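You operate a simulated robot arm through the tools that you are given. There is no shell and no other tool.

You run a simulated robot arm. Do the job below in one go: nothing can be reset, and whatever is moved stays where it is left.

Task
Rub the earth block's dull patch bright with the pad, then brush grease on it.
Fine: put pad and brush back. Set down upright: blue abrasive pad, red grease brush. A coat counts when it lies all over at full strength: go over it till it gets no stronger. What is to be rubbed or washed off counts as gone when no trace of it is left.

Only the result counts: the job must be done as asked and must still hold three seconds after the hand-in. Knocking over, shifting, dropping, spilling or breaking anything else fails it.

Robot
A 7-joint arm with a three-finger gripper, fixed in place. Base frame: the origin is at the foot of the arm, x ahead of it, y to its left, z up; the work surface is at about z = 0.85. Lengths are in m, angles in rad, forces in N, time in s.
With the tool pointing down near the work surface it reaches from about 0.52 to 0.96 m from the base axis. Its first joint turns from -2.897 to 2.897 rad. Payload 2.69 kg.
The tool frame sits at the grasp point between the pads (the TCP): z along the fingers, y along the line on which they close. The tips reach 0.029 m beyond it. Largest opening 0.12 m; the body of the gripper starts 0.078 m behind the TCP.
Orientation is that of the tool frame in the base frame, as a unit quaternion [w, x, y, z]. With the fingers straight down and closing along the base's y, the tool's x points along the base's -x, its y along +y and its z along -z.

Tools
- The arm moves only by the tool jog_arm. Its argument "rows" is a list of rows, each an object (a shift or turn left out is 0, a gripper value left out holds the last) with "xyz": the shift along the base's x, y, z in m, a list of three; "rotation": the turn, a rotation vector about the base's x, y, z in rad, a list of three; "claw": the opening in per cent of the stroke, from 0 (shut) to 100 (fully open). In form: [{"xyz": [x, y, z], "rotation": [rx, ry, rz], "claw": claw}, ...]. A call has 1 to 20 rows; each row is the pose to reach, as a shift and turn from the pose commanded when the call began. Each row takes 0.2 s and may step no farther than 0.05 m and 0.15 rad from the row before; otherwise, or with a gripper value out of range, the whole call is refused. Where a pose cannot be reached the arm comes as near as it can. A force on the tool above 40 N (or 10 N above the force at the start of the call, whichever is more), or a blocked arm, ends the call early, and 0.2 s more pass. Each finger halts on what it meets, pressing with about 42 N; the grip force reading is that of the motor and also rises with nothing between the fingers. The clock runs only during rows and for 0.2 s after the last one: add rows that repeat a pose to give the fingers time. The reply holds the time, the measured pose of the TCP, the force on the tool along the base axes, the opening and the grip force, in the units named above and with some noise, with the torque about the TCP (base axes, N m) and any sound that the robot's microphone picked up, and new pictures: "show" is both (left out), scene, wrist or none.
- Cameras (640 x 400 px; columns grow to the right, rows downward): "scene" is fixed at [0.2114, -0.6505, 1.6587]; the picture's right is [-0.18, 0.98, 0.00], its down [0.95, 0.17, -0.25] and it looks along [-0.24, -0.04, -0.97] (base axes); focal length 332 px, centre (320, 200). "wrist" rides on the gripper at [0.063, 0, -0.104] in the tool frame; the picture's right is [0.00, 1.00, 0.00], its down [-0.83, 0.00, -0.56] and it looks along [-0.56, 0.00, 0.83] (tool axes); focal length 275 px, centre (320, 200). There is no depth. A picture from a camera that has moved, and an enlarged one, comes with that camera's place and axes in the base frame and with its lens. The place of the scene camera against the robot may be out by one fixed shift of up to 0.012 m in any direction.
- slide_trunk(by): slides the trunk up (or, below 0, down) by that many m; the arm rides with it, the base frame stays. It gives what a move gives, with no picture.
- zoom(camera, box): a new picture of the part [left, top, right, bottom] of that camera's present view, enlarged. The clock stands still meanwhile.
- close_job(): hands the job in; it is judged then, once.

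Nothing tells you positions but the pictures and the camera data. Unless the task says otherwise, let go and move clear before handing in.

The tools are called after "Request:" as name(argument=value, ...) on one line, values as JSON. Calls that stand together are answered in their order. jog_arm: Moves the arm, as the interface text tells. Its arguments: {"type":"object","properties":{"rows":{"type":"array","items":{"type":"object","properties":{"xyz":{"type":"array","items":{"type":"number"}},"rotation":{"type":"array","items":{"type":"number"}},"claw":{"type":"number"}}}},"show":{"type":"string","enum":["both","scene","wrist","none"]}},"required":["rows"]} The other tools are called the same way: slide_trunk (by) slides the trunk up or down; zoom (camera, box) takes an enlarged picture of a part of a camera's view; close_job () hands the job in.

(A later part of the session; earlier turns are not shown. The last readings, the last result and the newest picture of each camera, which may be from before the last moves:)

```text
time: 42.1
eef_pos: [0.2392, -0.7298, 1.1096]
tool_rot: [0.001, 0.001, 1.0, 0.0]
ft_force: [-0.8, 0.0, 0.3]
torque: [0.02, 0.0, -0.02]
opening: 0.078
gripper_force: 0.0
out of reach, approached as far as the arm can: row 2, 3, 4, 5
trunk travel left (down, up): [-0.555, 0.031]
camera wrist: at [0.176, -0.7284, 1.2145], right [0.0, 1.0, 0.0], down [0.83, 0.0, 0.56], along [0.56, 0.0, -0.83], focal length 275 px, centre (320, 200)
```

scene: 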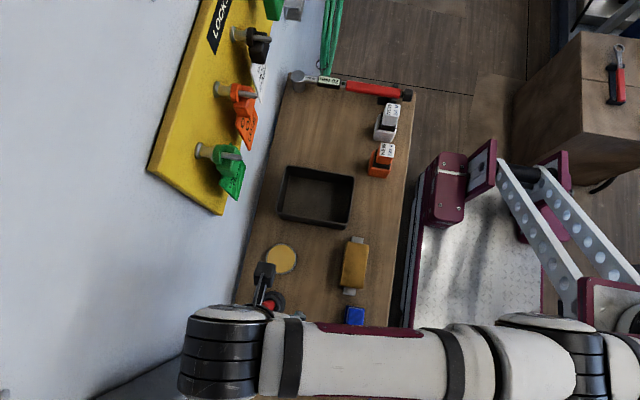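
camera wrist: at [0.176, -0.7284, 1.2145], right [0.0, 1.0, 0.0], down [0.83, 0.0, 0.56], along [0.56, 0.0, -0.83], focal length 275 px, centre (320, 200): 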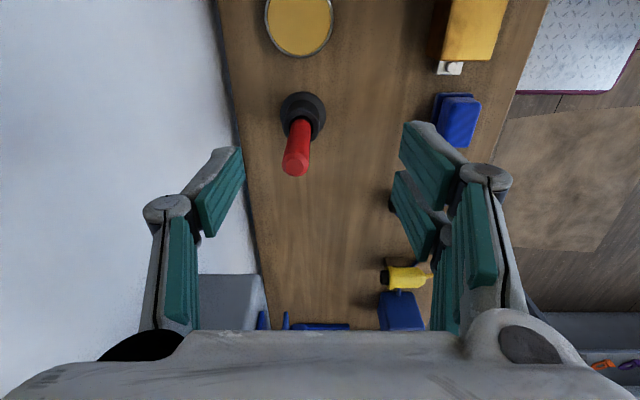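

Request:
jog_arm(rows=[{"xyz": [0.0, 0.0, 0.0]}], show="both")

```text
time: 42.5
eef_pos: [0.2388, -0.7288, 1.1097]
tool_rot: [0.0, 0.001, 1.0, 0.001]
ft_force: [-0.9, 0.2, -0.3]
torque: [-0.02, 0.02, 0.01]
opening: 0.078
gripper_force: 0.1
trunk travel left (down, up): [-0.555, 0.031]
camera wrist: at [0.176, -0.7284, 1.2146], right [0.0, 1.0, 0.0], down [0.83, 0.0, 0.56], along [0.56, 0.0, -0.83], focal length 275 px, centre (320, 200)
```

scene: 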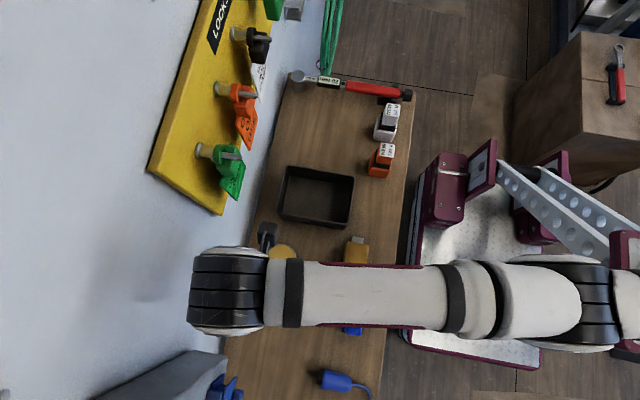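
wrist: 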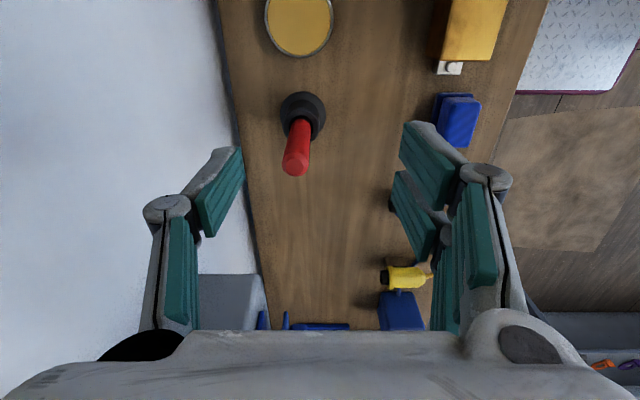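

The wrist is over (0.24, -0.73). I'll test reachability with small moves, lowering a little while still above the handle's top.

Request:
jog_arm(rows=[{"xyz": [0.0, 0.0, -0.02]}, {"xyz": [0.0, 0.0, -0.04]}, {"xyz": [0.0, 0.0, -0.04]}], show="none")

```text
time: 43.3
eef_pos: [0.2396, -0.7318, 1.0701]
tool_rot: [-0.001, 0.0, 1.0, 0.001]
ft_force: [-0.1, -0.2, -0.2]
torque: [0.02, 0.01, 0.0]
opening: 0.0782
gripper_force: 0.0
out of reach, approached as far as the arm can: row 1, 2, 3
trunk travel left (down, up): [-0.555, 0.031]
```

Request:
jog_arm(rows=[{"xyz": [0.02, 0.0, 0.0]}, {"xyz": [0.045, 0.0, 0.0]}, {"xyz": [0.045, 0.0, 0.0]}], show="none")

```text
time: 44.1
eef_pos: [0.2846, -0.728, 1.0665]
tool_rot: [0.0, 0.001, 1.0, -0.001]
ft_force: [0.0, 0.2, -0.1]
torque: [0.01, 0.01, 0.04]
opening: 0.0781
gripper_force: 0.1
out of reach, approached as far as the arm can: row 2, 3
trunk travel left (down, up): [-0.555, 0.031]
```

Request:
jog_arm(rows=[{"xyz": [0.0, -0.008, -0.01]}, {"xyz": [0.0, -0.016, -0.02]}, {"xyz": [0.0, -0.02, -0.025]}, {"xyz": [0.0, -0.02, -0.025]}], show="wrist")

```text
time: 45.1
eef_pos: [0.2813, -0.7292, 1.0419]
tool_rot: [0.0, 0.001, 1.0, -0.001]
ft_force: [-0.9, 0.8, 0.7]
torque: [-0.02, 0.02, -0.02]
opening: 0.0782
gripper_force: 0.1
out of reach, approached as far as the arm can: row 1, 2, 3, 4
trunk travel left (down, up): [-0.555, 0.031]
camera wrist: at [0.2175, -0.729, 1.1475], right [0.0, 1.0, 0.0], down [0.83, 0.0, 0.56], along [0.56, 0.0, -0.83], focal length 275 px, centre (320, 200)
```

wrist: 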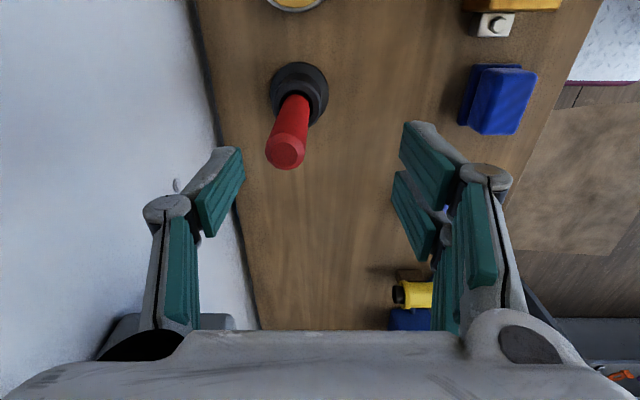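

Request:
jog_arm(rows=[{"xyz": [-0.04, 0.0, 0.0]}, {"xyz": [-0.08, -0.0, 0.0]}, {"xyz": [-0.12, -0.01, 0.0]}, {"xyz": [-0.12, -0.02, 0.0]}, {"xyz": [-0.12, -0.02, 0.0]}], show="wrist")

```text
time: 46.3
eef_pos: [0.1604, -0.7413, 1.0428]
tool_rot: [0.0, 0.001, 1.0, 0.001]
ft_force: [-0.4, -0.3, -0.3]
torque: [0.01, 0.0, 0.0]
opening: 0.0783
gripper_force: 0.0
out of reach, approached as far as the arm can: row 4, 5
trunk travel left (down, up): [-0.555, 0.031]
camera wrist: at [0.0969, -0.7413, 1.1483], right [0.0, 1.0, 0.0], down [0.83, 0.0, 0.56], along [0.56, 0.0, -0.83], focal length 275 px, centre (320, 200)
```

wrist: 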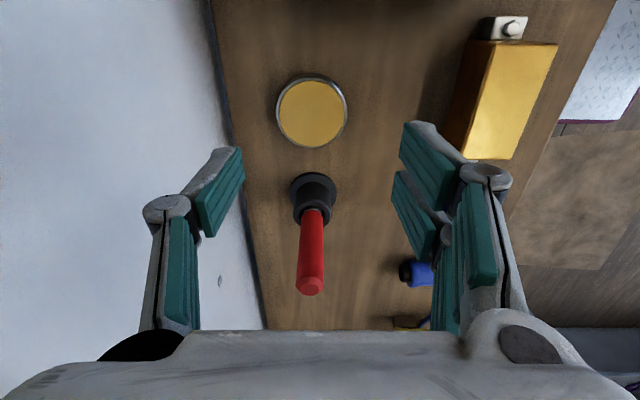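

The reach limit seems to depend on how the tool is turned relative to the arm's direction. I'll turn the hand clockwise about the vertical, which is fine for a round handle, and test again.

Request:
jog_arm(rows=[{"xyz": [0.0, 0.02, 0.0], "rotation": [0, 0, -0.14]}, {"xyz": [0.0, 0.03, 0.0], "rotation": [0, 0, -0.28]}, {"xyz": [0.0, 0.03, 0.01], "rotation": [0, 0, -0.42]}, {"xyz": [0.0, 0.03, 0.02], "rotation": [0, 0, -0.56]}, {"xyz": [0.0, 0.03, 0.03], "rotation": [0, 0, -0.7]}, {"xyz": [0.0, 0.03, 0.03], "rotation": [0, 0, -0.8]}, {"xyz": [0.0, 0.03, 0.03], "rotation": [0, 0, -0.8]}], show="both")

```text
time: 47.9
eef_pos: [0.1608, -0.7113, 1.0729]
tool_rot: [0.0, 0.39, 0.921, 0.0]
ft_force: [-1.0, -0.4, 0.6]
torque: [-0.01, -0.02, 0.01]
opening: 0.0779
gripper_force: 0.0
trunk travel left (down, up): [-0.555, 0.031]
camera wrist: at [0.1161, -0.6666, 1.1782], right [0.72, 0.7, 0.0], down [0.58, -0.6, 0.56], along [0.39, -0.4, -0.83], focal length 275 px, centre (320, 200)
```

scene: 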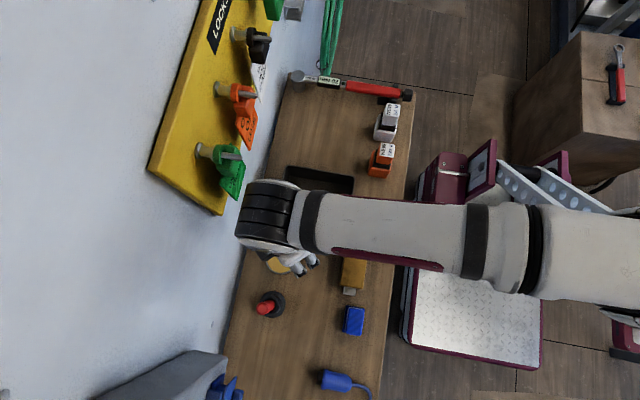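
wrist: 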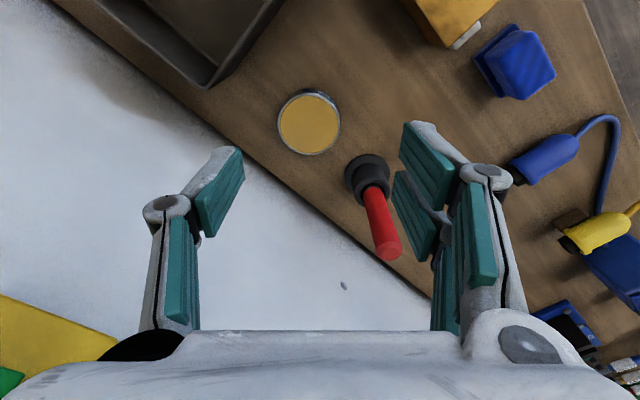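

Request:
jog_arm(rows=[{"xyz": [0.03, -0.008, 0.02], "rotation": [0, 0, -0.1]}, {"xyz": [0.06, -0.016, 0.02], "rotation": [0, 0, -0.2]}, {"xyz": [0.09, -0.025, 0.02], "rotation": [0, 0, -0.3]}, {"xyz": [0.12, -0.035, 0.01], "rotation": [0, 0, -0.3]}, {"xyz": [0.1245, -0.039, 0.0], "rotation": [0, 0, -0.3]}, {"xyz": [0.1245, -0.039, 0.0], "rotation": [0, 0, -0.3]}], show="both")

```text
time: 49.3
eef_pos: [0.2842, -0.7262, 1.0731]
tool_rot: [0.001, 0.524, 0.852, 0.0]
ft_force: [-0.1, 1.2, -0.1]
torque: [-0.03, 0.01, -0.02]
opening: 0.078
gripper_force: 0.0
out of reach, approached as far as the arm can: row 3, 4, 5, 6
trunk travel left (down, up): [-0.555, 0.031]
camera wrist: at [0.255, -0.6695, 1.1784], right [0.89, 0.46, 0.0], down [0.38, -0.74, 0.56], along [0.25, -0.49, -0.83], focal length 275 px, centre (320, 200)
```

scene: 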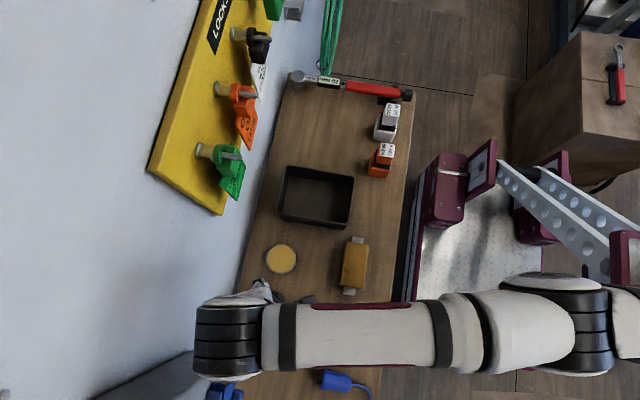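
wrist: 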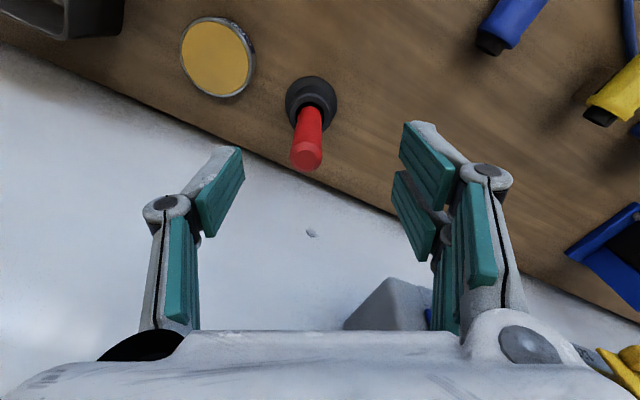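

The limit lies about 0.78 m out and doesn't depend on the hand's turn. I'll turn the hand so the fingers close along x and then lean it slightly, with the wrist back toward the base. That brings the wrist within reach while the brush stays upright between the pads.

Request:
jog_arm(rows=[{"xyz": [0.0, 0.03, 0.0], "rotation": [0, 0, -0.13]}, {"xyz": [0.0, 0.05, 0.0], "rotation": [0, 0, -0.26]}, {"xyz": [0.0, 0.05, 0.0], "rotation": [0, 0, -0.39]}, {"xyz": [0.0, 0.05, 0.0], "rotation": [0, 0, -0.468]}, {"xyz": [0.0, 0.05, 0.0], "rotation": [0, 0, -0.468]}], show="none")

```text
time: 50.5
eef_pos: [0.2919, -0.7234, 1.0726]
tool_rot: [-0.001, 0.707, 0.707, 0.0]
ft_force: [0.4, -0.1, 0.3]
torque: [0.01, -0.01, 0.02]
opening: 0.0782
gripper_force: 0.0
out of reach, approached as far as the arm can: row 1, 2, 3, 4, 5
trunk travel left (down, up): [-0.555, 0.031]
```

The arm seems caught at a joint limit rather than at full stretch. I'll retreat inward and see how it follows.

Request:
jog_arm(rows=[{"xyz": [-0.03, 0.03, 0.02]}, {"xyz": [-0.06, 0.06, 0.03]}, {"xyz": [-0.09, 0.09, 0.03]}, {"xyz": [-0.09, 0.09, 0.03]}], show="scene")

```text
time: 51.5
eef_pos: [0.2159, -0.7302, 1.12]
tool_rot: [0.0, 0.707, 0.707, 0.001]
ft_force: [-0.5, -0.1, -0.3]
torque: [-0.04, -0.02, 0.01]
opening: 0.0782
gripper_force: 0.0
out of reach, approached as far as the arm can: row 1, 2, 3, 4
trunk travel left (down, up): [-0.555, 0.031]
```

scene: 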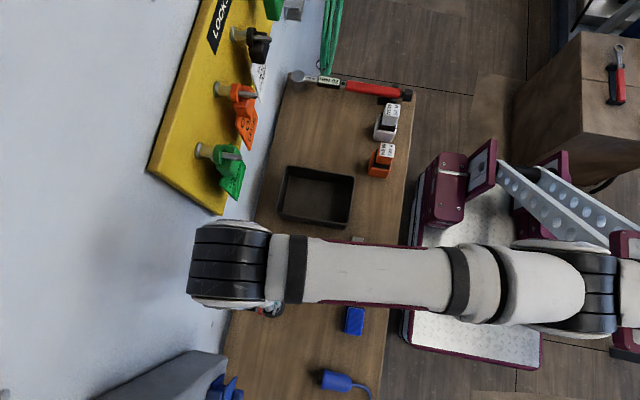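

Request:
jog_arm(rows=[{"xyz": [0.0, 0.03, 0.0]}, {"xyz": [0.0, 0.06, 0.0]}, {"xyz": [0.0, 0.09, 0.0]}, {"xyz": [0.0, 0.09, 0.0]}], show="none")

```text
time: 52.5
eef_pos: [0.225, -0.7273, 1.1334]
tool_rot: [0.0, 0.706, 0.708, 0.001]
ft_force: [0.0, -1.3, 0.4]
torque: [0.04, 0.0, -0.01]
opening: 0.078
gripper_force: 0.1
out of reach, approached as far as the arm can: row 1, 2, 3, 4
trunk travel left (down, up): [-0.555, 0.031]
```

The arm appears to be in an over-straight elbow posture where inward commands have no effect. I'll push outward at this safe height to pull the elbow back through, then test inward again.

Request:
jog_arm(rows=[{"xyz": [0.0, -0.04, 0.0]}, {"xyz": [0.0, -0.08, 0.0]}, {"xyz": [0.0, -0.12, 0.0]}, {"xyz": [0.0, -0.12, 0.0]}], show="none")

```text
time: 53.5
eef_pos: [0.2191, -0.732, 1.1243]
tool_rot: [0.0, 0.706, 0.708, 0.001]
ft_force: [-0.2, -0.7, 0.3]
torque: [-0.01, 0.0, 0.01]
opening: 0.0782
gripper_force: 0.0
out of reach, approached as far as the arm can: row 1, 2, 3, 4
trunk travel left (down, up): [-0.555, 0.031]
```

Request:
jog_arm(rows=[{"xyz": [0.0, -0.04, 0.0]}, {"xyz": [0.0, -0.08, 0.0]}, {"xyz": [0.0, -0.12, 0.0]}, {"xyz": [0.0, -0.12, 0.0]}, {"xyz": [0.0, -0.08, 0.0]}, {"xyz": [0.0, -0.04, 0.0]}, {"xyz": [0.0, -0.04, 0.0]}], show="none")

```text
time: 55.1
eef_pos: [0.2136, -0.734, 1.1165]
tool_rot: [0.0, 0.706, 0.708, 0.0]
ft_force: [-1.2, 0.1, -0.2]
torque: [-0.03, 0.03, -0.02]
opening: 0.0781
gripper_force: 0.1
out of reach, approached as far as the arm can: row 1, 2, 3, 4, 5, 6, 7
trunk travel left (down, up): [-0.555, 0.031]
```

Request:
jog_arm(rows=[{"xyz": [0.0, -0.045, 0.0]}, {"xyz": [0.0, -0.09, 0.0]}, {"xyz": [0.0, -0.12, 0.0]}, {"xyz": [0.0, -0.12, 0.0]}], show="none")

```text
time: 56.1
eef_pos: [0.2066, -0.7353, 1.1119]
tool_rot: [0.0, 0.707, 0.708, 0.0]
ft_force: [-0.3, 0.6, 1.7]
torque: [0.01, 0.01, 0.0]
opening: 0.0781
gripper_force: 0.1
out of reach, approached as far as the arm can: row 1, 2, 3, 4
trunk travel left (down, up): [-0.555, 0.031]
```

Request:
jog_arm(rows=[{"xyz": [0.0, 0.03, 0.03]}, {"xyz": [0.0, 0.06, 0.06]}, {"xyz": [0.0, 0.09, 0.09]}, {"xyz": [0.0, 0.12, 0.12]}, {"xyz": [0.0, 0.12, 0.12]}], show="scene")

```text
time: 57.3
eef_pos: [0.2147, -0.6134, 1.2323]
tool_rot: [-0.001, 0.706, 0.708, 0.0]
ft_force: [-1.0, 0.0, -0.4]
torque: [0.03, 0.01, -0.01]
opening: 0.0781
gripper_force: 0.1
trunk travel left (down, up): [-0.555, 0.031]
```

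scene: 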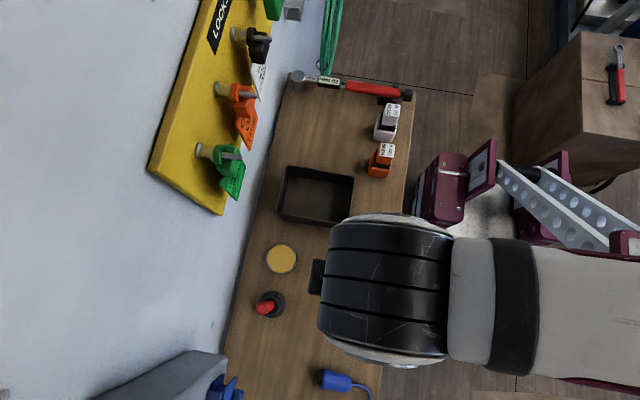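

Moving up and inward freed the arm. Now I'll lean the tool by 0.35 rad here, pointing toward the wall with the wrist toward the base, then approach the brush that way.

Request:
jog_arm(rows=[{"rotation": [-0.12, 0, 0]}, {"rotation": [-0.24, 0, 0]}, {"rotation": [-0.35, 0, 0]}, {"rotation": [-0.35, 0, 0]}], show="wrist")

```text
time: 58.3
eef_pos: [0.2166, -0.6133, 1.2343]
tool_rot: [0.123, 0.696, 0.697, -0.124]
ft_force: [0.3, -0.3, 0.0]
torque: [0.02, 0.0, 0.03]
opening: 0.078
gripper_force: 0.0
trunk travel left (down, up): [-0.555, 0.031]
camera wrist: at [0.2154, -0.519, 1.3113], right [1.0, 0.01, 0.0], down [0.01, -0.59, 0.81], along [0.0, -0.81, -0.59], focal length 275 px, centre (320, 200)
```

wrist: 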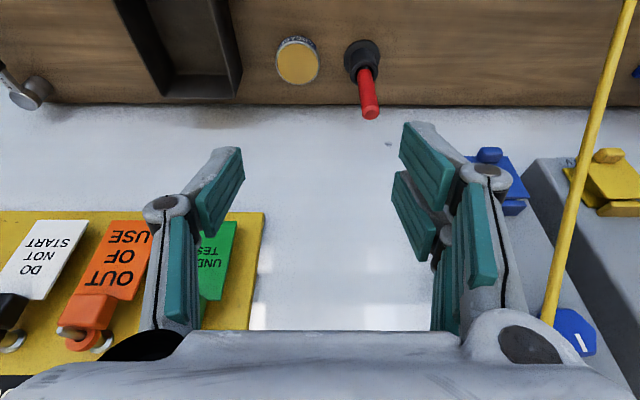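

Request:
jog_arm(rows=[{"xyz": [0.02, -0.02, -0.03]}, {"xyz": [0.04, -0.04, -0.06]}, {"xyz": [0.06, -0.06, -0.09]}, {"xyz": [0.07, -0.08, -0.12]}, {"xyz": [0.07, -0.095, -0.14]}, {"xyz": [0.07, -0.095, -0.14]}], show="both")

```text
time: 59.7
eef_pos: [0.2868, -0.7097, 1.0973]
tool_rot: [0.123, 0.696, 0.697, -0.123]
ft_force: [0.6, -0.4, -0.4]
torque: [-0.04, 0.03, 0.0]
opening: 0.078
gripper_force: 0.0
trunk travel left (down, up): [-0.555, 0.031]
camera wrist: at [0.2853, -0.6143, 1.1743], right [1.0, 0.01, 0.0], down [0.01, -0.59, 0.81], along [0.0, -0.81, -0.59], focal length 275 px, centre (320, 200)
```

scene: 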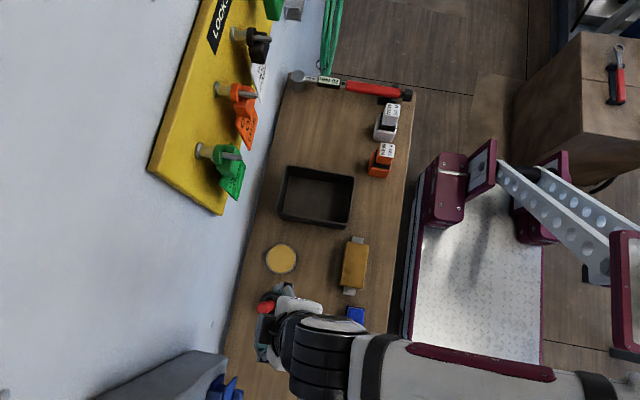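
wrist: 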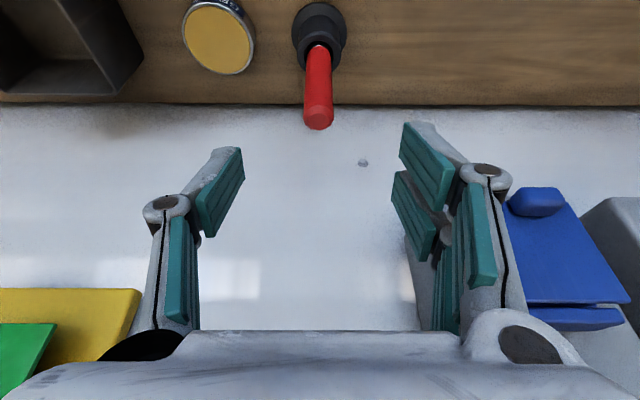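

Leaning the tool solves the reach, and the brush handle lies centred between the fingers. I'll slide in along the tool axis to straddle the handle.

Request:
jog_arm(rows=[{"xyz": [-0.0005, -0.01, -0.035]}, {"xyz": [-0.0005, -0.022, -0.07]}, {"xyz": [-0.0005, -0.032, -0.1]}, {"xyz": [-0.0005, -0.041, -0.13]}, {"xyz": [-0.0005, -0.041, -0.136]}, {"xyz": [-0.0005, -0.041, -0.136]}], show="both")

```text
time: 61.1
eef_pos: [0.2865, -0.7509, 0.9597]
tool_rot: [0.124, 0.696, 0.697, -0.123]
ft_force: [0.1, 0.2, 1.3]
torque: [-0.03, -0.01, 0.02]
opening: 0.078
gripper_force: 0.0
trunk travel left (down, up): [-0.555, 0.031]
camera wrist: at [0.286, -0.6555, 1.0365], right [1.0, 0.01, 0.0], down [0.0, -0.59, 0.81], along [0.0, -0.81, -0.59], focal length 275 px, centre (320, 200)
```

scene: 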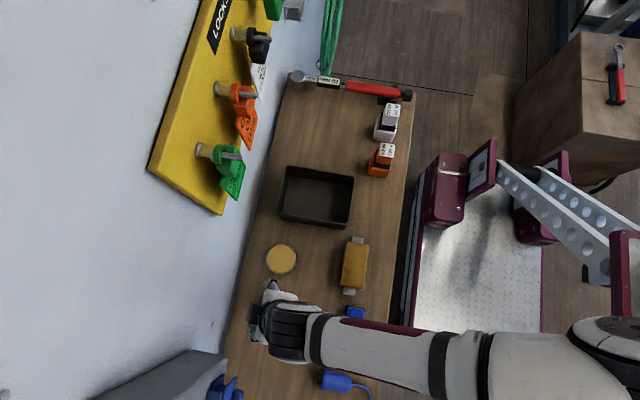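
wrist: 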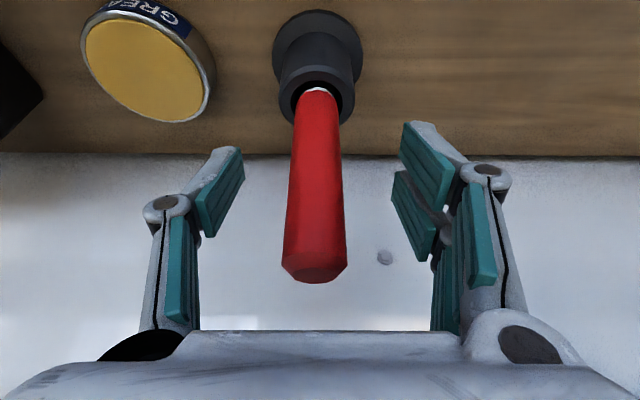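

Request:
jog_arm(rows=[{"xyz": [-0.0017, 0, 0], "claw": 50}, {"xyz": [-0.0017, 0, 0], "claw": 30}, {"xyz": [-0.0017, 0, 0], "claw": 10}, {"xyz": [-0.0017, 0, 0], "claw": 0}, {"xyz": [-0.0017, 0, 0], "claw": 0}], show="wrist")

```text
time: 62.3
eef_pos: [0.285, -0.752, 0.959]
tool_rot: [0.122, 0.696, 0.697, -0.123]
ft_force: [0.5, -0.2, -0.1]
torque: [-0.01, -0.06, -0.04]
opening: 0.0221
gripper_force: 42.1
trunk travel left (down, up): [-0.555, 0.031]
camera wrist: at [0.2844, -0.6558, 1.0361], right [1.0, 0.01, 0.0], down [0.01, -0.59, 0.81], along [0.0, -0.81, -0.59], focal length 275 px, centre (320, 200)
```

wrist: 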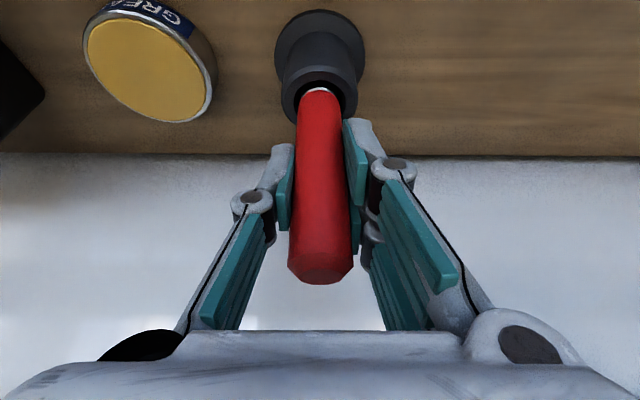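

The handle is gripped. I'll lift straight up out of the holder.

Request:
jog_arm(rows=[{"xyz": [0, 0, 0.01]}, {"xyz": [0, 0, 0.02]}, {"xyz": [0, 0, 0.035]}, {"xyz": [0, 0, 0.05]}, {"xyz": [0, 0, 0.065]}, {"xyz": [0, 0, 0.08]}, {"xyz": [0, 0, 0.08]}], show="both")

```text
time: 63.9
eef_pos: [0.2857, -0.7507, 1.0399]
tool_rot: [0.122, 0.696, 0.697, -0.124]
ft_force: [0.0, -0.7, 0.3]
torque: [0.02, -0.01, -0.02]
opening: 0.0217
gripper_force: 42.2
trunk travel left (down, up): [-0.555, 0.031]
camera wrist: at [0.2848, -0.6542, 1.117], right [1.0, 0.01, 0.0], down [0.01, -0.59, 0.81], along [0.0, -0.81, -0.59], focal length 275 px, centre (320, 200)
```

scene: 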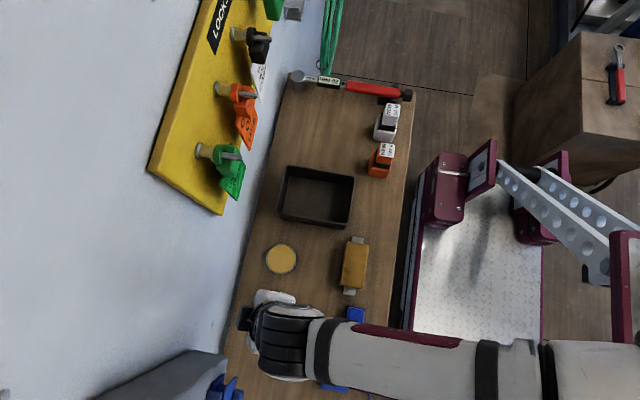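
wrist: 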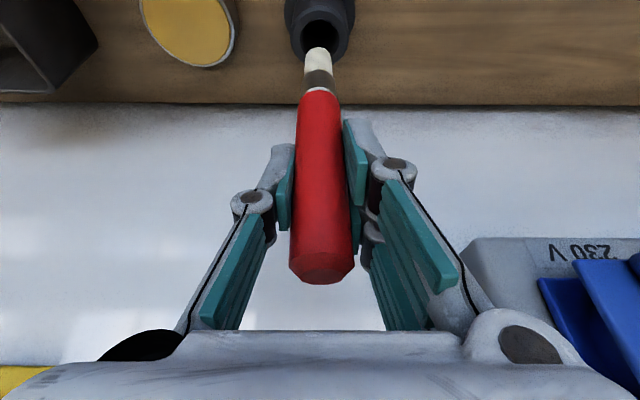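

Request:
zoom(camera="wrist", box=[270, 0, 370, 110])

```text
3.64 times, centred on (320, 55) of wrist
camera zoom: at [0.2848, -0.6542, 1.117], right [1.0, 0.01, 0.0], down [0.01, -0.59, 0.81], along [0.0, -0.81, -0.59], focal length 1001 px, centre (320, 727)
```

zoom: 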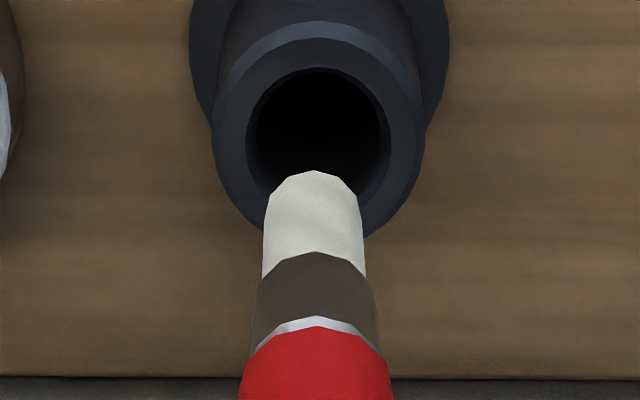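

The brush is out, its pale bristles about 0.11 m below the TCP. The grease tin is at about (0.1775, -0.747) with its rim near z = 0.872, so I'll move over it.

Request:
jog_arm(rows=[{"xyz": [0, 0, 0.012]}, {"xyz": [-0.035, 0.001, 0.012]}, {"xyz": [-0.07, 0.002, 0.012]}, {"xyz": [-0.105, 0.0035, 0.01]}, {"xyz": [-0.107, 0.0035, -0.01]}, {"xyz": [-0.107, 0.0035, -0.025]}, {"xyz": [-0.107, 0.0035, -0.025]}], show="both")

Request:
zoom(camera="wrist", box=[250, 0, 390, 120])

```text
time: 65.5
eef_pos: [0.1771, -0.7455, 1.0118]
tool_rot: [0.123, 0.696, 0.697, -0.122]
ft_force: [-0.3, 0.0, -1.3]
torque: [0.0, -0.05, 0.02]
opening: 0.0218
gripper_force: 42.0
trunk travel left (down, up): [-0.555, 0.031]
camera wrist: at [0.1773, -0.6515, 1.0901], right [1.0, 0.01, 0.0], down [0.01, -0.59, 0.81], along [0.0, -0.81, -0.59], focal length 275 px, centre (320, 200)
```

scene: 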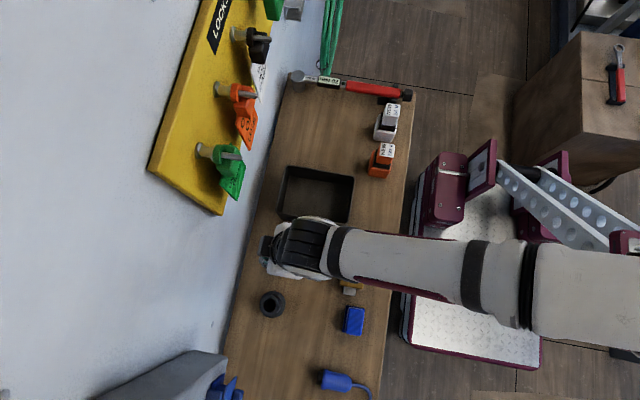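
wrist: 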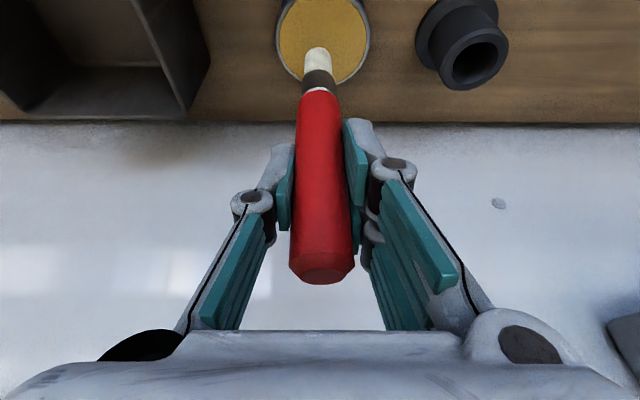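

```text
3.33 times, centred on (320, 60) of wrist
camera zoom: at [0.1773, -0.6515, 1.0901], right [1.0, 0.01, 0.0], down [0.01, -0.59, 0.81], along [0.0, -0.81, -0.59], focal length 918 px, centre (320, 667)
```

zoom: 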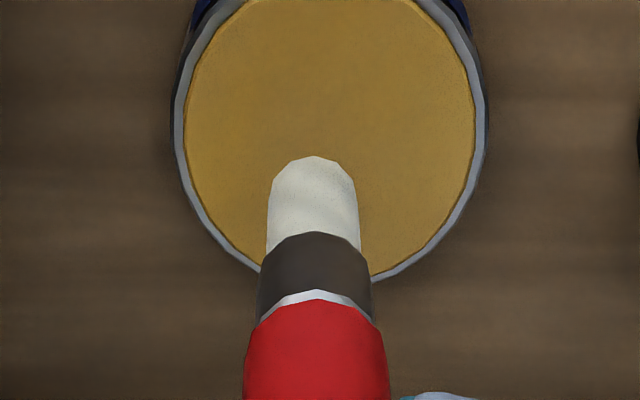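

Request:
jog_arm(rows=[{"xyz": [0.002, 0.001, -0.008]}, {"xyz": [0.002, 0.001, -0.016]}, {"xyz": [0.002, 0.001, -0.022]}, {"xyz": [0.002, 0.001, -0.025]}, {"xyz": [0.002, 0.001, -0.025]}], show="wrist")

Request:
zoom(camera="wrist", box=[250, 0, 390, 120])

```text
time: 66.7
eef_pos: [0.1785, -0.7461, 0.9865]
tool_rot: [0.122, 0.696, 0.697, -0.124]
ft_force: [-0.8, -0.4, -0.2]
torque: [-0.04, 0.01, 0.0]
opening: 0.0218
gripper_force: 41.6
trunk travel left (down, up): [-0.555, 0.031]
camera wrist: at [0.1788, -0.65, 1.0649], right [1.0, 0.01, 0.0], down [0.01, -0.59, 0.81], along [0.0, -0.81, -0.59], focal length 275 px, centre (320, 200)
```

wrist: 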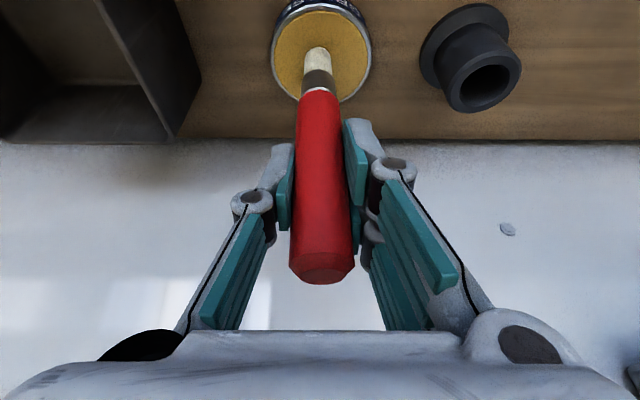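

```text
3.33 times, centred on (320, 60) of wrist
camera zoom: at [0.1788, -0.65, 1.0649], right [1.0, 0.01, 0.0], down [0.01, -0.59, 0.81], along [0.0, -0.81, -0.59], focal length 918 px, centre (320, 667)
```

zoom: 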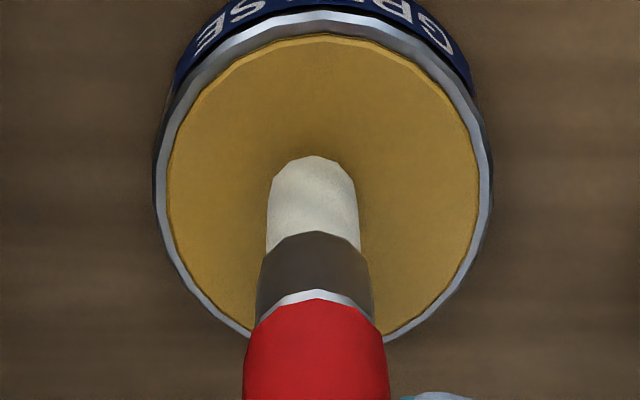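

The bristles are just above the grease. I'll lower in small steps to touch it.

Request:
jog_arm(rows=[{"xyz": [0, 0, -0.003]}, {"xyz": [0, 0, -0.006]}, {"xyz": [0, 0, -0.006]}], show="none")

Request:
zoom(camera="wrist", box=[250, 0, 390, 120])

```text
time: 67.5
eef_pos: [0.1802, -0.747, 0.9816]
tool_rot: [0.123, 0.696, 0.697, -0.124]
ft_force: [-0.1, -0.6, 0.5]
torque: [-0.02, 0.03, 0.0]
opening: 0.0219
gripper_force: 41.9
trunk travel left (down, up): [-0.555, 0.031]
```

```text
3.33 times, centred on (320, 60) of wrist
camera zoom: at [0.1793, -0.6514, 1.0597], right [1.0, 0.01, 0.0], down [0.01, -0.59, 0.81], along [0.0, -0.81, -0.59], focal length 918 px, centre (320, 667)
```

zoom: 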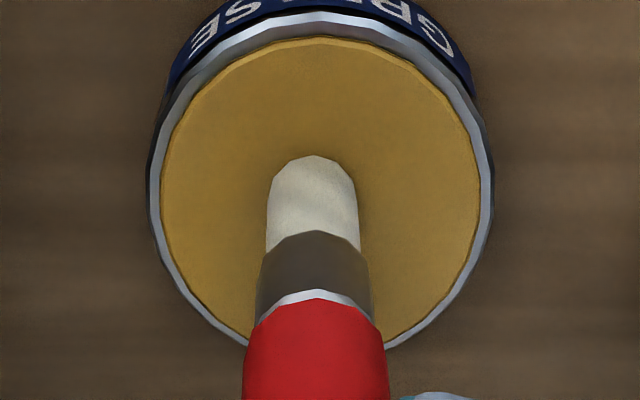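

Request:
jog_arm(rows=[{"xyz": [0, 0, -0.002]}, {"xyz": [0, 0, -0.004]}, {"xyz": [0, 0, -0.004]}], show="none")

Request:
zoom(camera="wrist", box=[250, 0, 390, 120])

```text
time: 68.3
eef_pos: [0.1801, -0.7479, 0.9816]
tool_rot: [0.125, 0.696, 0.696, -0.125]
ft_force: [0.1, 5.2, 23.2]
torque: [0.65, -0.14, 0.04]
opening: 0.0219
gripper_force: 42.0
trunk travel left (down, up): [-0.555, 0.031]
```

```text
3.33 times, centred on (320, 60) of wrist
camera zoom: at [0.1789, -0.6511, 1.0588], right [1.0, 0.01, 0.0], down [0.0, -0.59, 0.81], along [0.0, -0.81, -0.59], focal length 918 px, centre (320, 667)
```

zoom: 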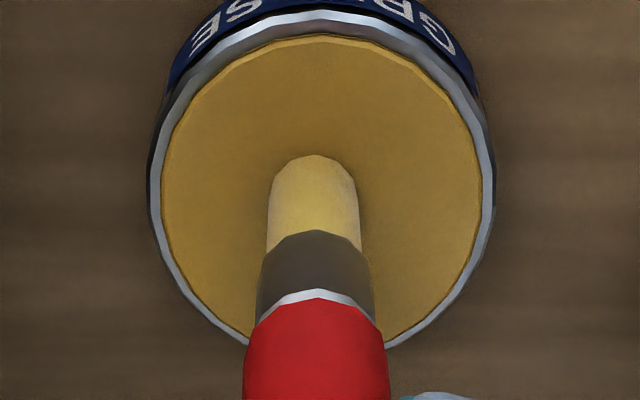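

The bristles have turned yellow, loading with grease. I'll ease the pressure and swirl gently in place so they load fully.

Request:
jog_arm(rows=[{"xyz": [0, 0, 0.0022]}, {"xyz": [0.004, 0, 0.0022]}, {"xyz": [0, 0.004, 0.0022]}, {"xyz": [-0.004, 0, 0.0022]}, {"xyz": [0, 0, 0.0022]}], show="none")

Request:
zoom(camera="wrist", box=[250, 0, 390, 120])

```text
time: 69.5
eef_pos: [0.1781, -0.7448, 0.9826]
tool_rot: [0.122, 0.695, 0.697, -0.123]
ft_force: [-0.2, 4.2, 16.5]
torque: [0.42, 0.02, 0.01]
opening: 0.0216
gripper_force: 41.8
trunk travel left (down, up): [-0.555, 0.031]
```

```text
3.33 times, centred on (320, 60) of wrist
camera zoom: at [0.178, -0.65, 1.0588], right [1.0, 0.01, 0.0], down [0.01, -0.59, 0.81], along [0.0, -0.81, -0.59], focal length 918 px, centre (320, 667)
```

zoom: 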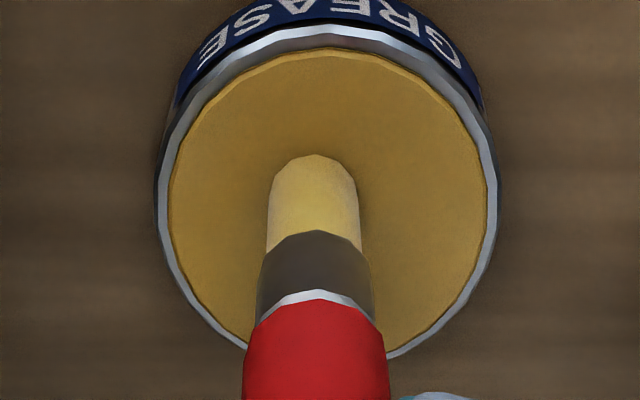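

The brush is loaded. I'll lift straight off the grease and check that the tin hasn't moved.

Request:
jog_arm(rows=[{"xyz": [0, 0, 0.004]}, {"xyz": [0, 0, 0.008]}, {"xyz": [0, 0, 0.008]}], show="none")

Request:
zoom(camera="wrist", box=[250, 0, 390, 120])

```text
time: 70.3
eef_pos: [0.178, -0.7469, 0.9889]
tool_rot: [0.123, 0.696, 0.696, -0.123]
ft_force: [-0.1, 0.4, -0.5]
torque: [0.05, 0.04, 0.0]
opening: 0.0217
gripper_force: 42.2
trunk travel left (down, up): [-0.555, 0.031]
```

```text
3.33 times, centred on (320, 60) of wrist
camera zoom: at [0.1775, -0.6502, 1.0668], right [1.0, 0.01, 0.0], down [0.01, -0.59, 0.81], along [0.0, -0.81, -0.59], focal length 918 px, centre (320, 667)
```

zoom: 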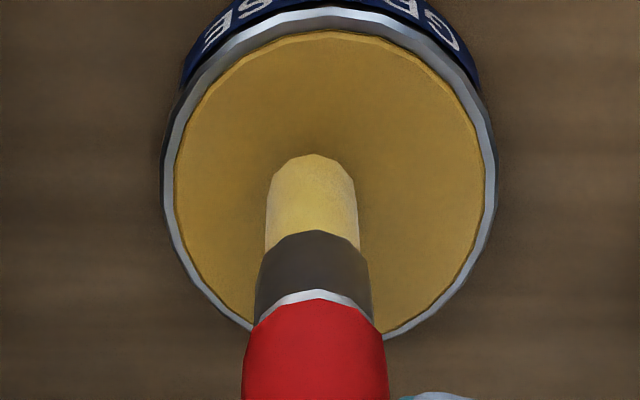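

The tin is where it was and the brush is loaded. I'll carry it up and over to the block.

Request:
jog_arm(rows=[{"xyz": [0, 0, 0.03]}, {"xyz": [0, 0, 0.06]}, {"xyz": [-0.002, 0.04, 0.065]}, {"xyz": [-0.004, 0.08, 0.065]}, {"xyz": [-0.006, 0.12, 0.065]}, {"xyz": [-0.008, 0.155, 0.065]}, {"xyz": [-0.008, 0.165, 0.06]}, {"xyz": [-0.008, 0.165, 0.05]}, {"xyz": [-0.008, 0.165, 0.05]}], show="both")

Request:
zoom(camera="wrist", box=[250, 0, 390, 120])

```text
time: 72.3
eef_pos: [0.1699, -0.5811, 1.0385]
tool_rot: [0.122, 0.696, 0.697, -0.123]
ft_force: [0.0, -0.2, -0.5]
torque: [-0.02, 0.01, 0.02]
opening: 0.0214
gripper_force: 41.6
trunk travel left (down, up): [-0.555, 0.031]
camera wrist: at [0.17, -0.4853, 1.1157], right [1.0, 0.01, 0.0], down [0.01, -0.59, 0.81], along [0.0, -0.81, -0.59], focal length 275 px, centre (320, 200)
```

scene: 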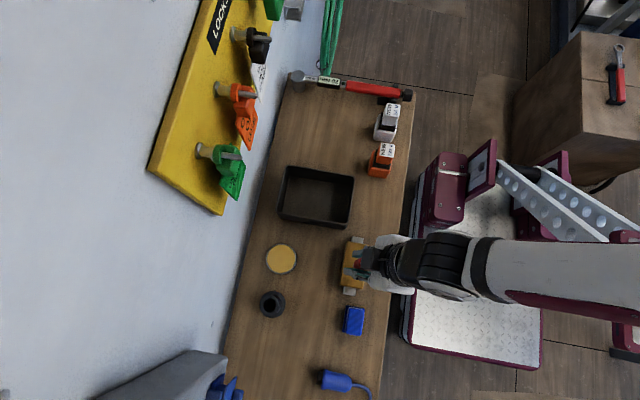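
wrist: 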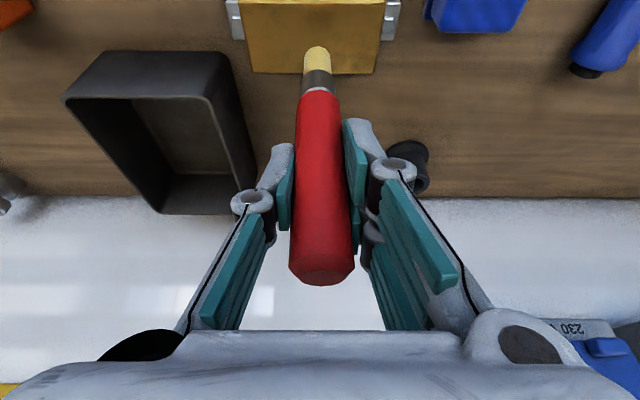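

```text
3.33 times, centred on (320, 60) of wrist
camera zoom: at [0.17, -0.4853, 1.1157], right [1.0, 0.01, 0.0], down [0.01, -0.59, 0.81], along [0.0, -0.81, -0.59], focal length 918 px, centre (320, 667)
```

zoom: 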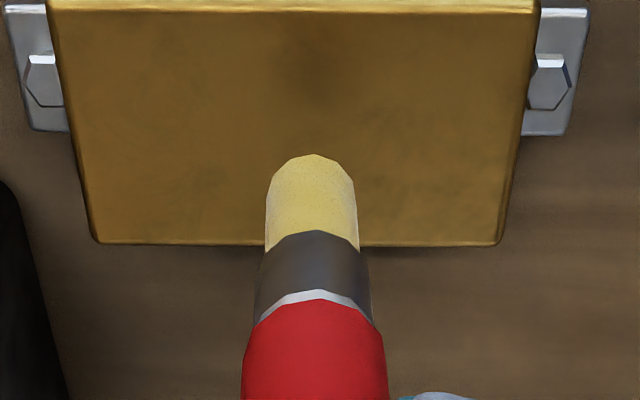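

I want to make sure the dark smudge ahead of the bristles is only the brush's shadow, so I'll shift sideways a little and compare.

Request:
jog_arm(rows=[{"xyz": [0.02, 0, 0.01]}, {"xyz": [0.04, 0.0, 0.015]}, {"xyz": [0.04, 0.0, 0.015]}], show="none")

Request:
zoom(camera="wrist", box=[180, 0, 380, 120])

```text
time: 73.1
eef_pos: [0.2122, -0.5806, 1.0526]
tool_rot: [0.123, 0.696, 0.697, -0.123]
ft_force: [-0.7, 0.0, 0.3]
torque: [-0.01, -0.02, 0.01]
opening: 0.0216
gripper_force: 41.6
trunk travel left (down, up): [-0.555, 0.031]
```

```text
3.20 times, centred on (280, 60) of wrist
camera zoom: at [0.211, -0.4853, 1.1298], right [1.0, 0.0, 0.0], down [0.0, -0.59, 0.81], along [0.0, -0.81, -0.59], focal length 881 px, centre (448, 648)
```

zoom: 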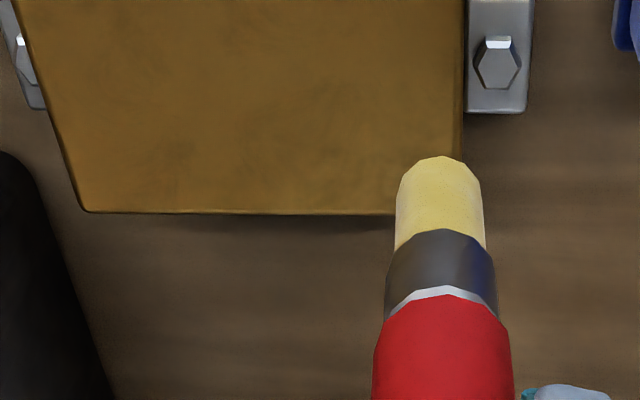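

It was only a shadow, and the face is clean brass. Now I'll return over the patch and descend until the bristles touch.

Request:
jog_arm(rows=[{"xyz": [-0.03, 0, -0.015]}, {"xyz": [-0.042, 0.0, -0.025]}, {"xyz": [-0.042, 0.0, -0.031]}, {"xyz": [-0.042, 0.0, -0.034]}, {"xyz": [-0.042, 0.0, -0.034]}], show="none")

Request:
zoom(camera="wrist", box=[250, 0, 390, 120])

```text
time: 74.3
eef_pos: [0.169, -0.5791, 1.0191]
tool_rot: [0.123, 0.696, 0.697, -0.123]
ft_force: [0.6, -0.4, -1.1]
torque: [0.01, -0.01, -0.01]
opening: 0.0214
gripper_force: 42.4
trunk travel left (down, up): [-0.555, 0.031]
```

```text
3.33 times, centred on (320, 60) of wrist
camera zoom: at [0.169, -0.4839, 1.0966], right [1.0, 0.01, 0.0], down [0.01, -0.59, 0.81], along [0.0, -0.81, -0.59], focal length 918 px, centre (320, 667)
```

zoom: 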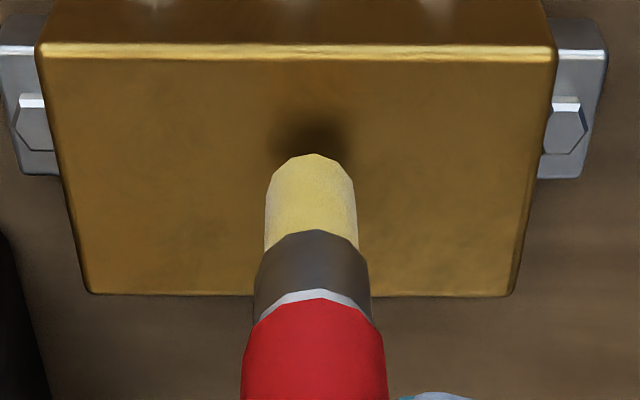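

Request:
jog_arm(rows=[{"xyz": [0, 0, -0.001]}, {"xyz": [0, 0, -0.003]}, {"xyz": [0, 0, -0.003]}], show="none")

```text
time: 75.1
eef_pos: [0.17, -0.5805, 1.0169]
tool_rot: [0.122, 0.697, 0.696, -0.123]
ft_force: [0.6, -0.7, -0.4]
torque: [0.01, -0.01, 0.0]
opening: 0.0213
gripper_force: 41.3
trunk travel left (down, up): [-0.555, 0.031]
```

Request:
jog_arm(rows=[{"xyz": [0, 0, -0.001]}, {"xyz": [0, 0, -0.002]}, {"xyz": [0, 0, -0.002]}], show="none")

```text
time: 75.9
eef_pos: [0.1704, -0.5793, 1.0135]
tool_rot: [0.122, 0.696, 0.697, -0.123]
ft_force: [0.0, -0.2, 0.1]
torque: [-0.01, -0.01, -0.01]
opening: 0.0213
gripper_force: 42.0
trunk travel left (down, up): [-0.555, 0.031]
```

Request:
jog_arm(rows=[{"xyz": [0, 0, -0.001]}, {"xyz": [0, 0, -0.002]}, {"xyz": [0, 0, -0.002]}], show="none")

Request:
zoom(camera="wrist", box=[250, 0, 390, 120])

```text
time: 76.7
eef_pos: [0.171, -0.5802, 1.0132]
tool_rot: [0.123, 0.696, 0.697, -0.124]
ft_force: [0.0, 0.5, -0.3]
torque: [-0.03, 0.01, 0.01]
opening: 0.0215
gripper_force: 41.0
trunk travel left (down, up): [-0.555, 0.031]
```

```text
3.33 times, centred on (320, 60) of wrist
camera zoom: at [0.1698, -0.4851, 1.0894], right [1.0, 0.01, 0.0], down [0.01, -0.59, 0.81], along [0.0, -0.81, -0.59], focal length 918 px, centre (320, 667)
```

zoom: 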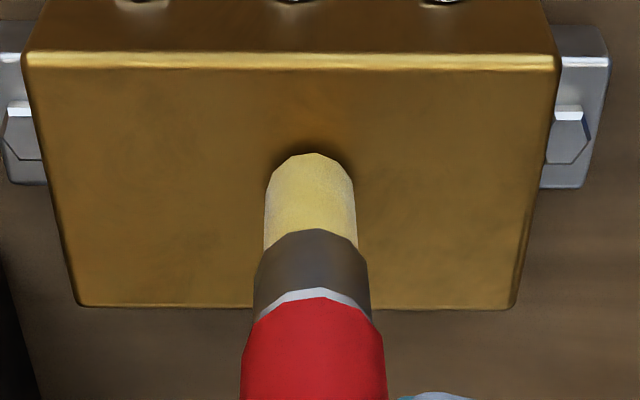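

Request:
jog_arm(rows=[{"xyz": [0, 0, -0.001]}, {"xyz": [0, 0, -0.001]}], show="none")

```text
time: 77.3
eef_pos: [0.1709, -0.58, 1.0119]
tool_rot: [0.123, 0.696, 0.697, -0.123]
ft_force: [-0.2, -0.8, -0.3]
torque: [0.0, -0.01, 0.0]
opening: 0.0216
gripper_force: 42.0
trunk travel left (down, up): [-0.555, 0.031]
```

Request:
jog_arm(rows=[{"xyz": [0, 0, -0.001]}, {"xyz": [0, 0, -0.001]}], show="none")

```text
time: 77.9
eef_pos: [0.1705, -0.5792, 1.0102]
tool_rot: [0.122, 0.696, 0.697, -0.124]
ft_force: [-0.8, -0.3, 0.1]
torque: [0.03, -0.02, -0.01]
opening: 0.0215
gripper_force: 42.3
trunk travel left (down, up): [-0.555, 0.031]
```

Request:
jog_arm(rows=[{"xyz": [0, 0, -0.001]}, {"xyz": [0, 0, -0.001]}], show="none")

```text
time: 78.5
eef_pos: [0.1698, -0.5809, 1.0089]
tool_rot: [0.123, 0.696, 0.697, -0.124]
ft_force: [0.0, 1.5, 7.3]
torque: [0.16, -0.01, 0.02]
opening: 0.0213
gripper_force: 41.4
trunk travel left (down, up): [-0.555, 0.031]
```

The bristles touch with about 7 N. I'll brush a first lane along the block and look at the result.

Request:
jog_arm(rows=[{"xyz": [-0.01, 0, 0]}, {"xyz": [-0.02, 0, 0]}, {"xyz": [-0.03, 0, 0]}, {"xyz": [-0.02, 0, 0]}, {"xyz": [-0.01, 0, 0]}, {"xyz": [0, 0, 0]}, {"xyz": [0.01, 0, 0]}, {"xyz": [0.02, 0, 0]}, {"xyz": [0.03, 0, 0]}], show="none")

Request:
zoom(camera="wrist", box=[200, 0, 400, 120])

```text
time: 80.5
eef_pos: [0.2013, -0.5766, 1.0091]
tool_rot: [0.122, 0.696, 0.697, -0.122]
ft_force: [0.1, 0.4, 3.8]
torque: [0.08, -0.03, 0.01]
opening: 0.0198
gripper_force: 42.8
trunk travel left (down, up): [-0.555, 0.031]
```

```text
3.20 times, centred on (300, 60) of wrist
camera zoom: at [0.2011, -0.4831, 1.0869], right [1.0, 0.01, 0.0], down [0.01, -0.59, 0.81], along [0.0, -0.81, -0.59], focal length 881 px, centre (384, 648)
```

zoom: 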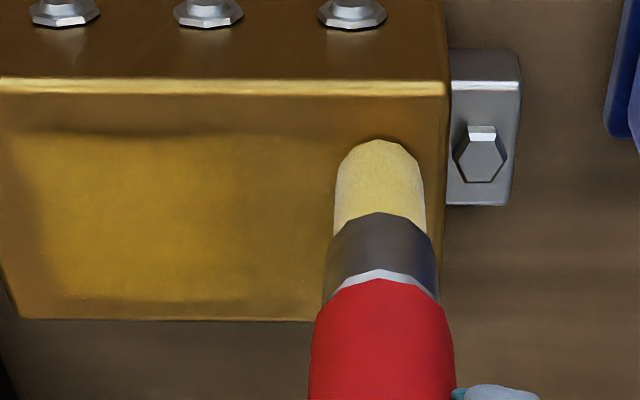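

One lane already leaves a broad coat. I'll go on with lanes to each side, within the block top.

Request:
jog_arm(rows=[{"xyz": [0, 0.004, 0]}, {"xyz": [0, 0.009, 0]}, {"xyz": [-0.01, 0.009, 0]}, {"xyz": [-0.02, 0.009, 0]}, {"xyz": [-0.03, 0.009, 0]}, {"xyz": [-0.04, 0.009, 0]}, {"xyz": [-0.05, 0.009, 0]}, {"xyz": [-0.06, 0.009, 0]}, {"xyz": [-0.06, 0.0, 0]}, {"xyz": [-0.06, -0.009, 0]}, {"xyz": [-0.05, -0.009, 0]}, {"xyz": [-0.04, -0.009, 0]}, {"xyz": [-0.03, -0.009, 0]}, {"xyz": [-0.02, -0.009, 0]}, {"xyz": [-0.01, -0.009, 0]}, {"xyz": [0, -0.009, 0]}], show="wrist")

Request:
zoom(camera="wrist", box=[200, 0, 400, 120])

```text
time: 83.9
eef_pos: [0.2004, -0.5906, 1.0094]
tool_rot: [0.123, 0.696, 0.697, -0.123]
ft_force: [0.7, 0.0, 0.7]
torque: [-0.03, -0.06, -0.03]
opening: 0.0195
gripper_force: 41.8
trunk travel left (down, up): [-0.555, 0.031]
camera wrist: at [0.2003, -0.4948, 1.0866], right [1.0, 0.01, 0.0], down [0.01, -0.59, 0.81], along [0.0, -0.81, -0.59], focal length 275 px, centre (320, 200)
```

wrist: 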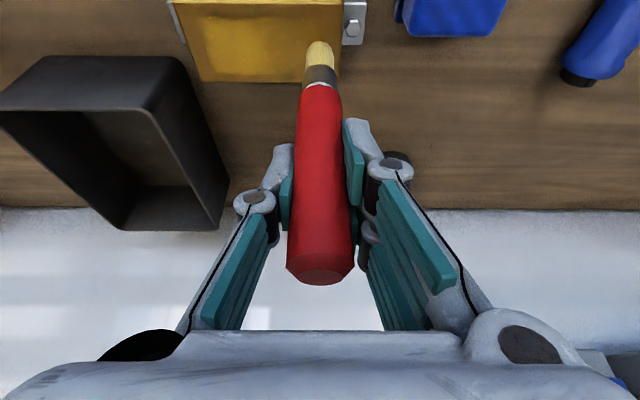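

```text
3.20 times, centred on (300, 60) of wrist
camera zoom: at [0.2003, -0.4948, 1.0866], right [1.0, 0.01, 0.0], down [0.01, -0.59, 0.81], along [0.0, -0.81, -0.59], focal length 881 px, centre (384, 648)
```

zoom: 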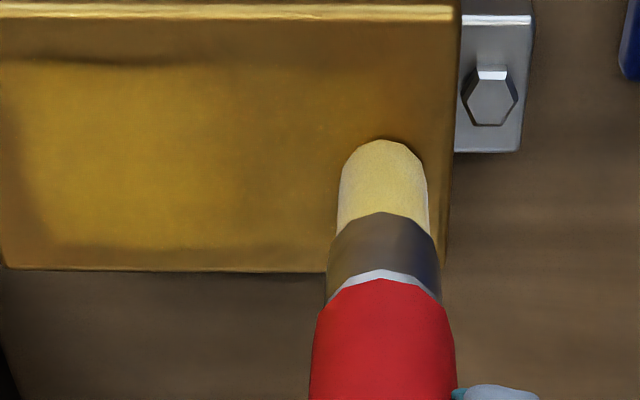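

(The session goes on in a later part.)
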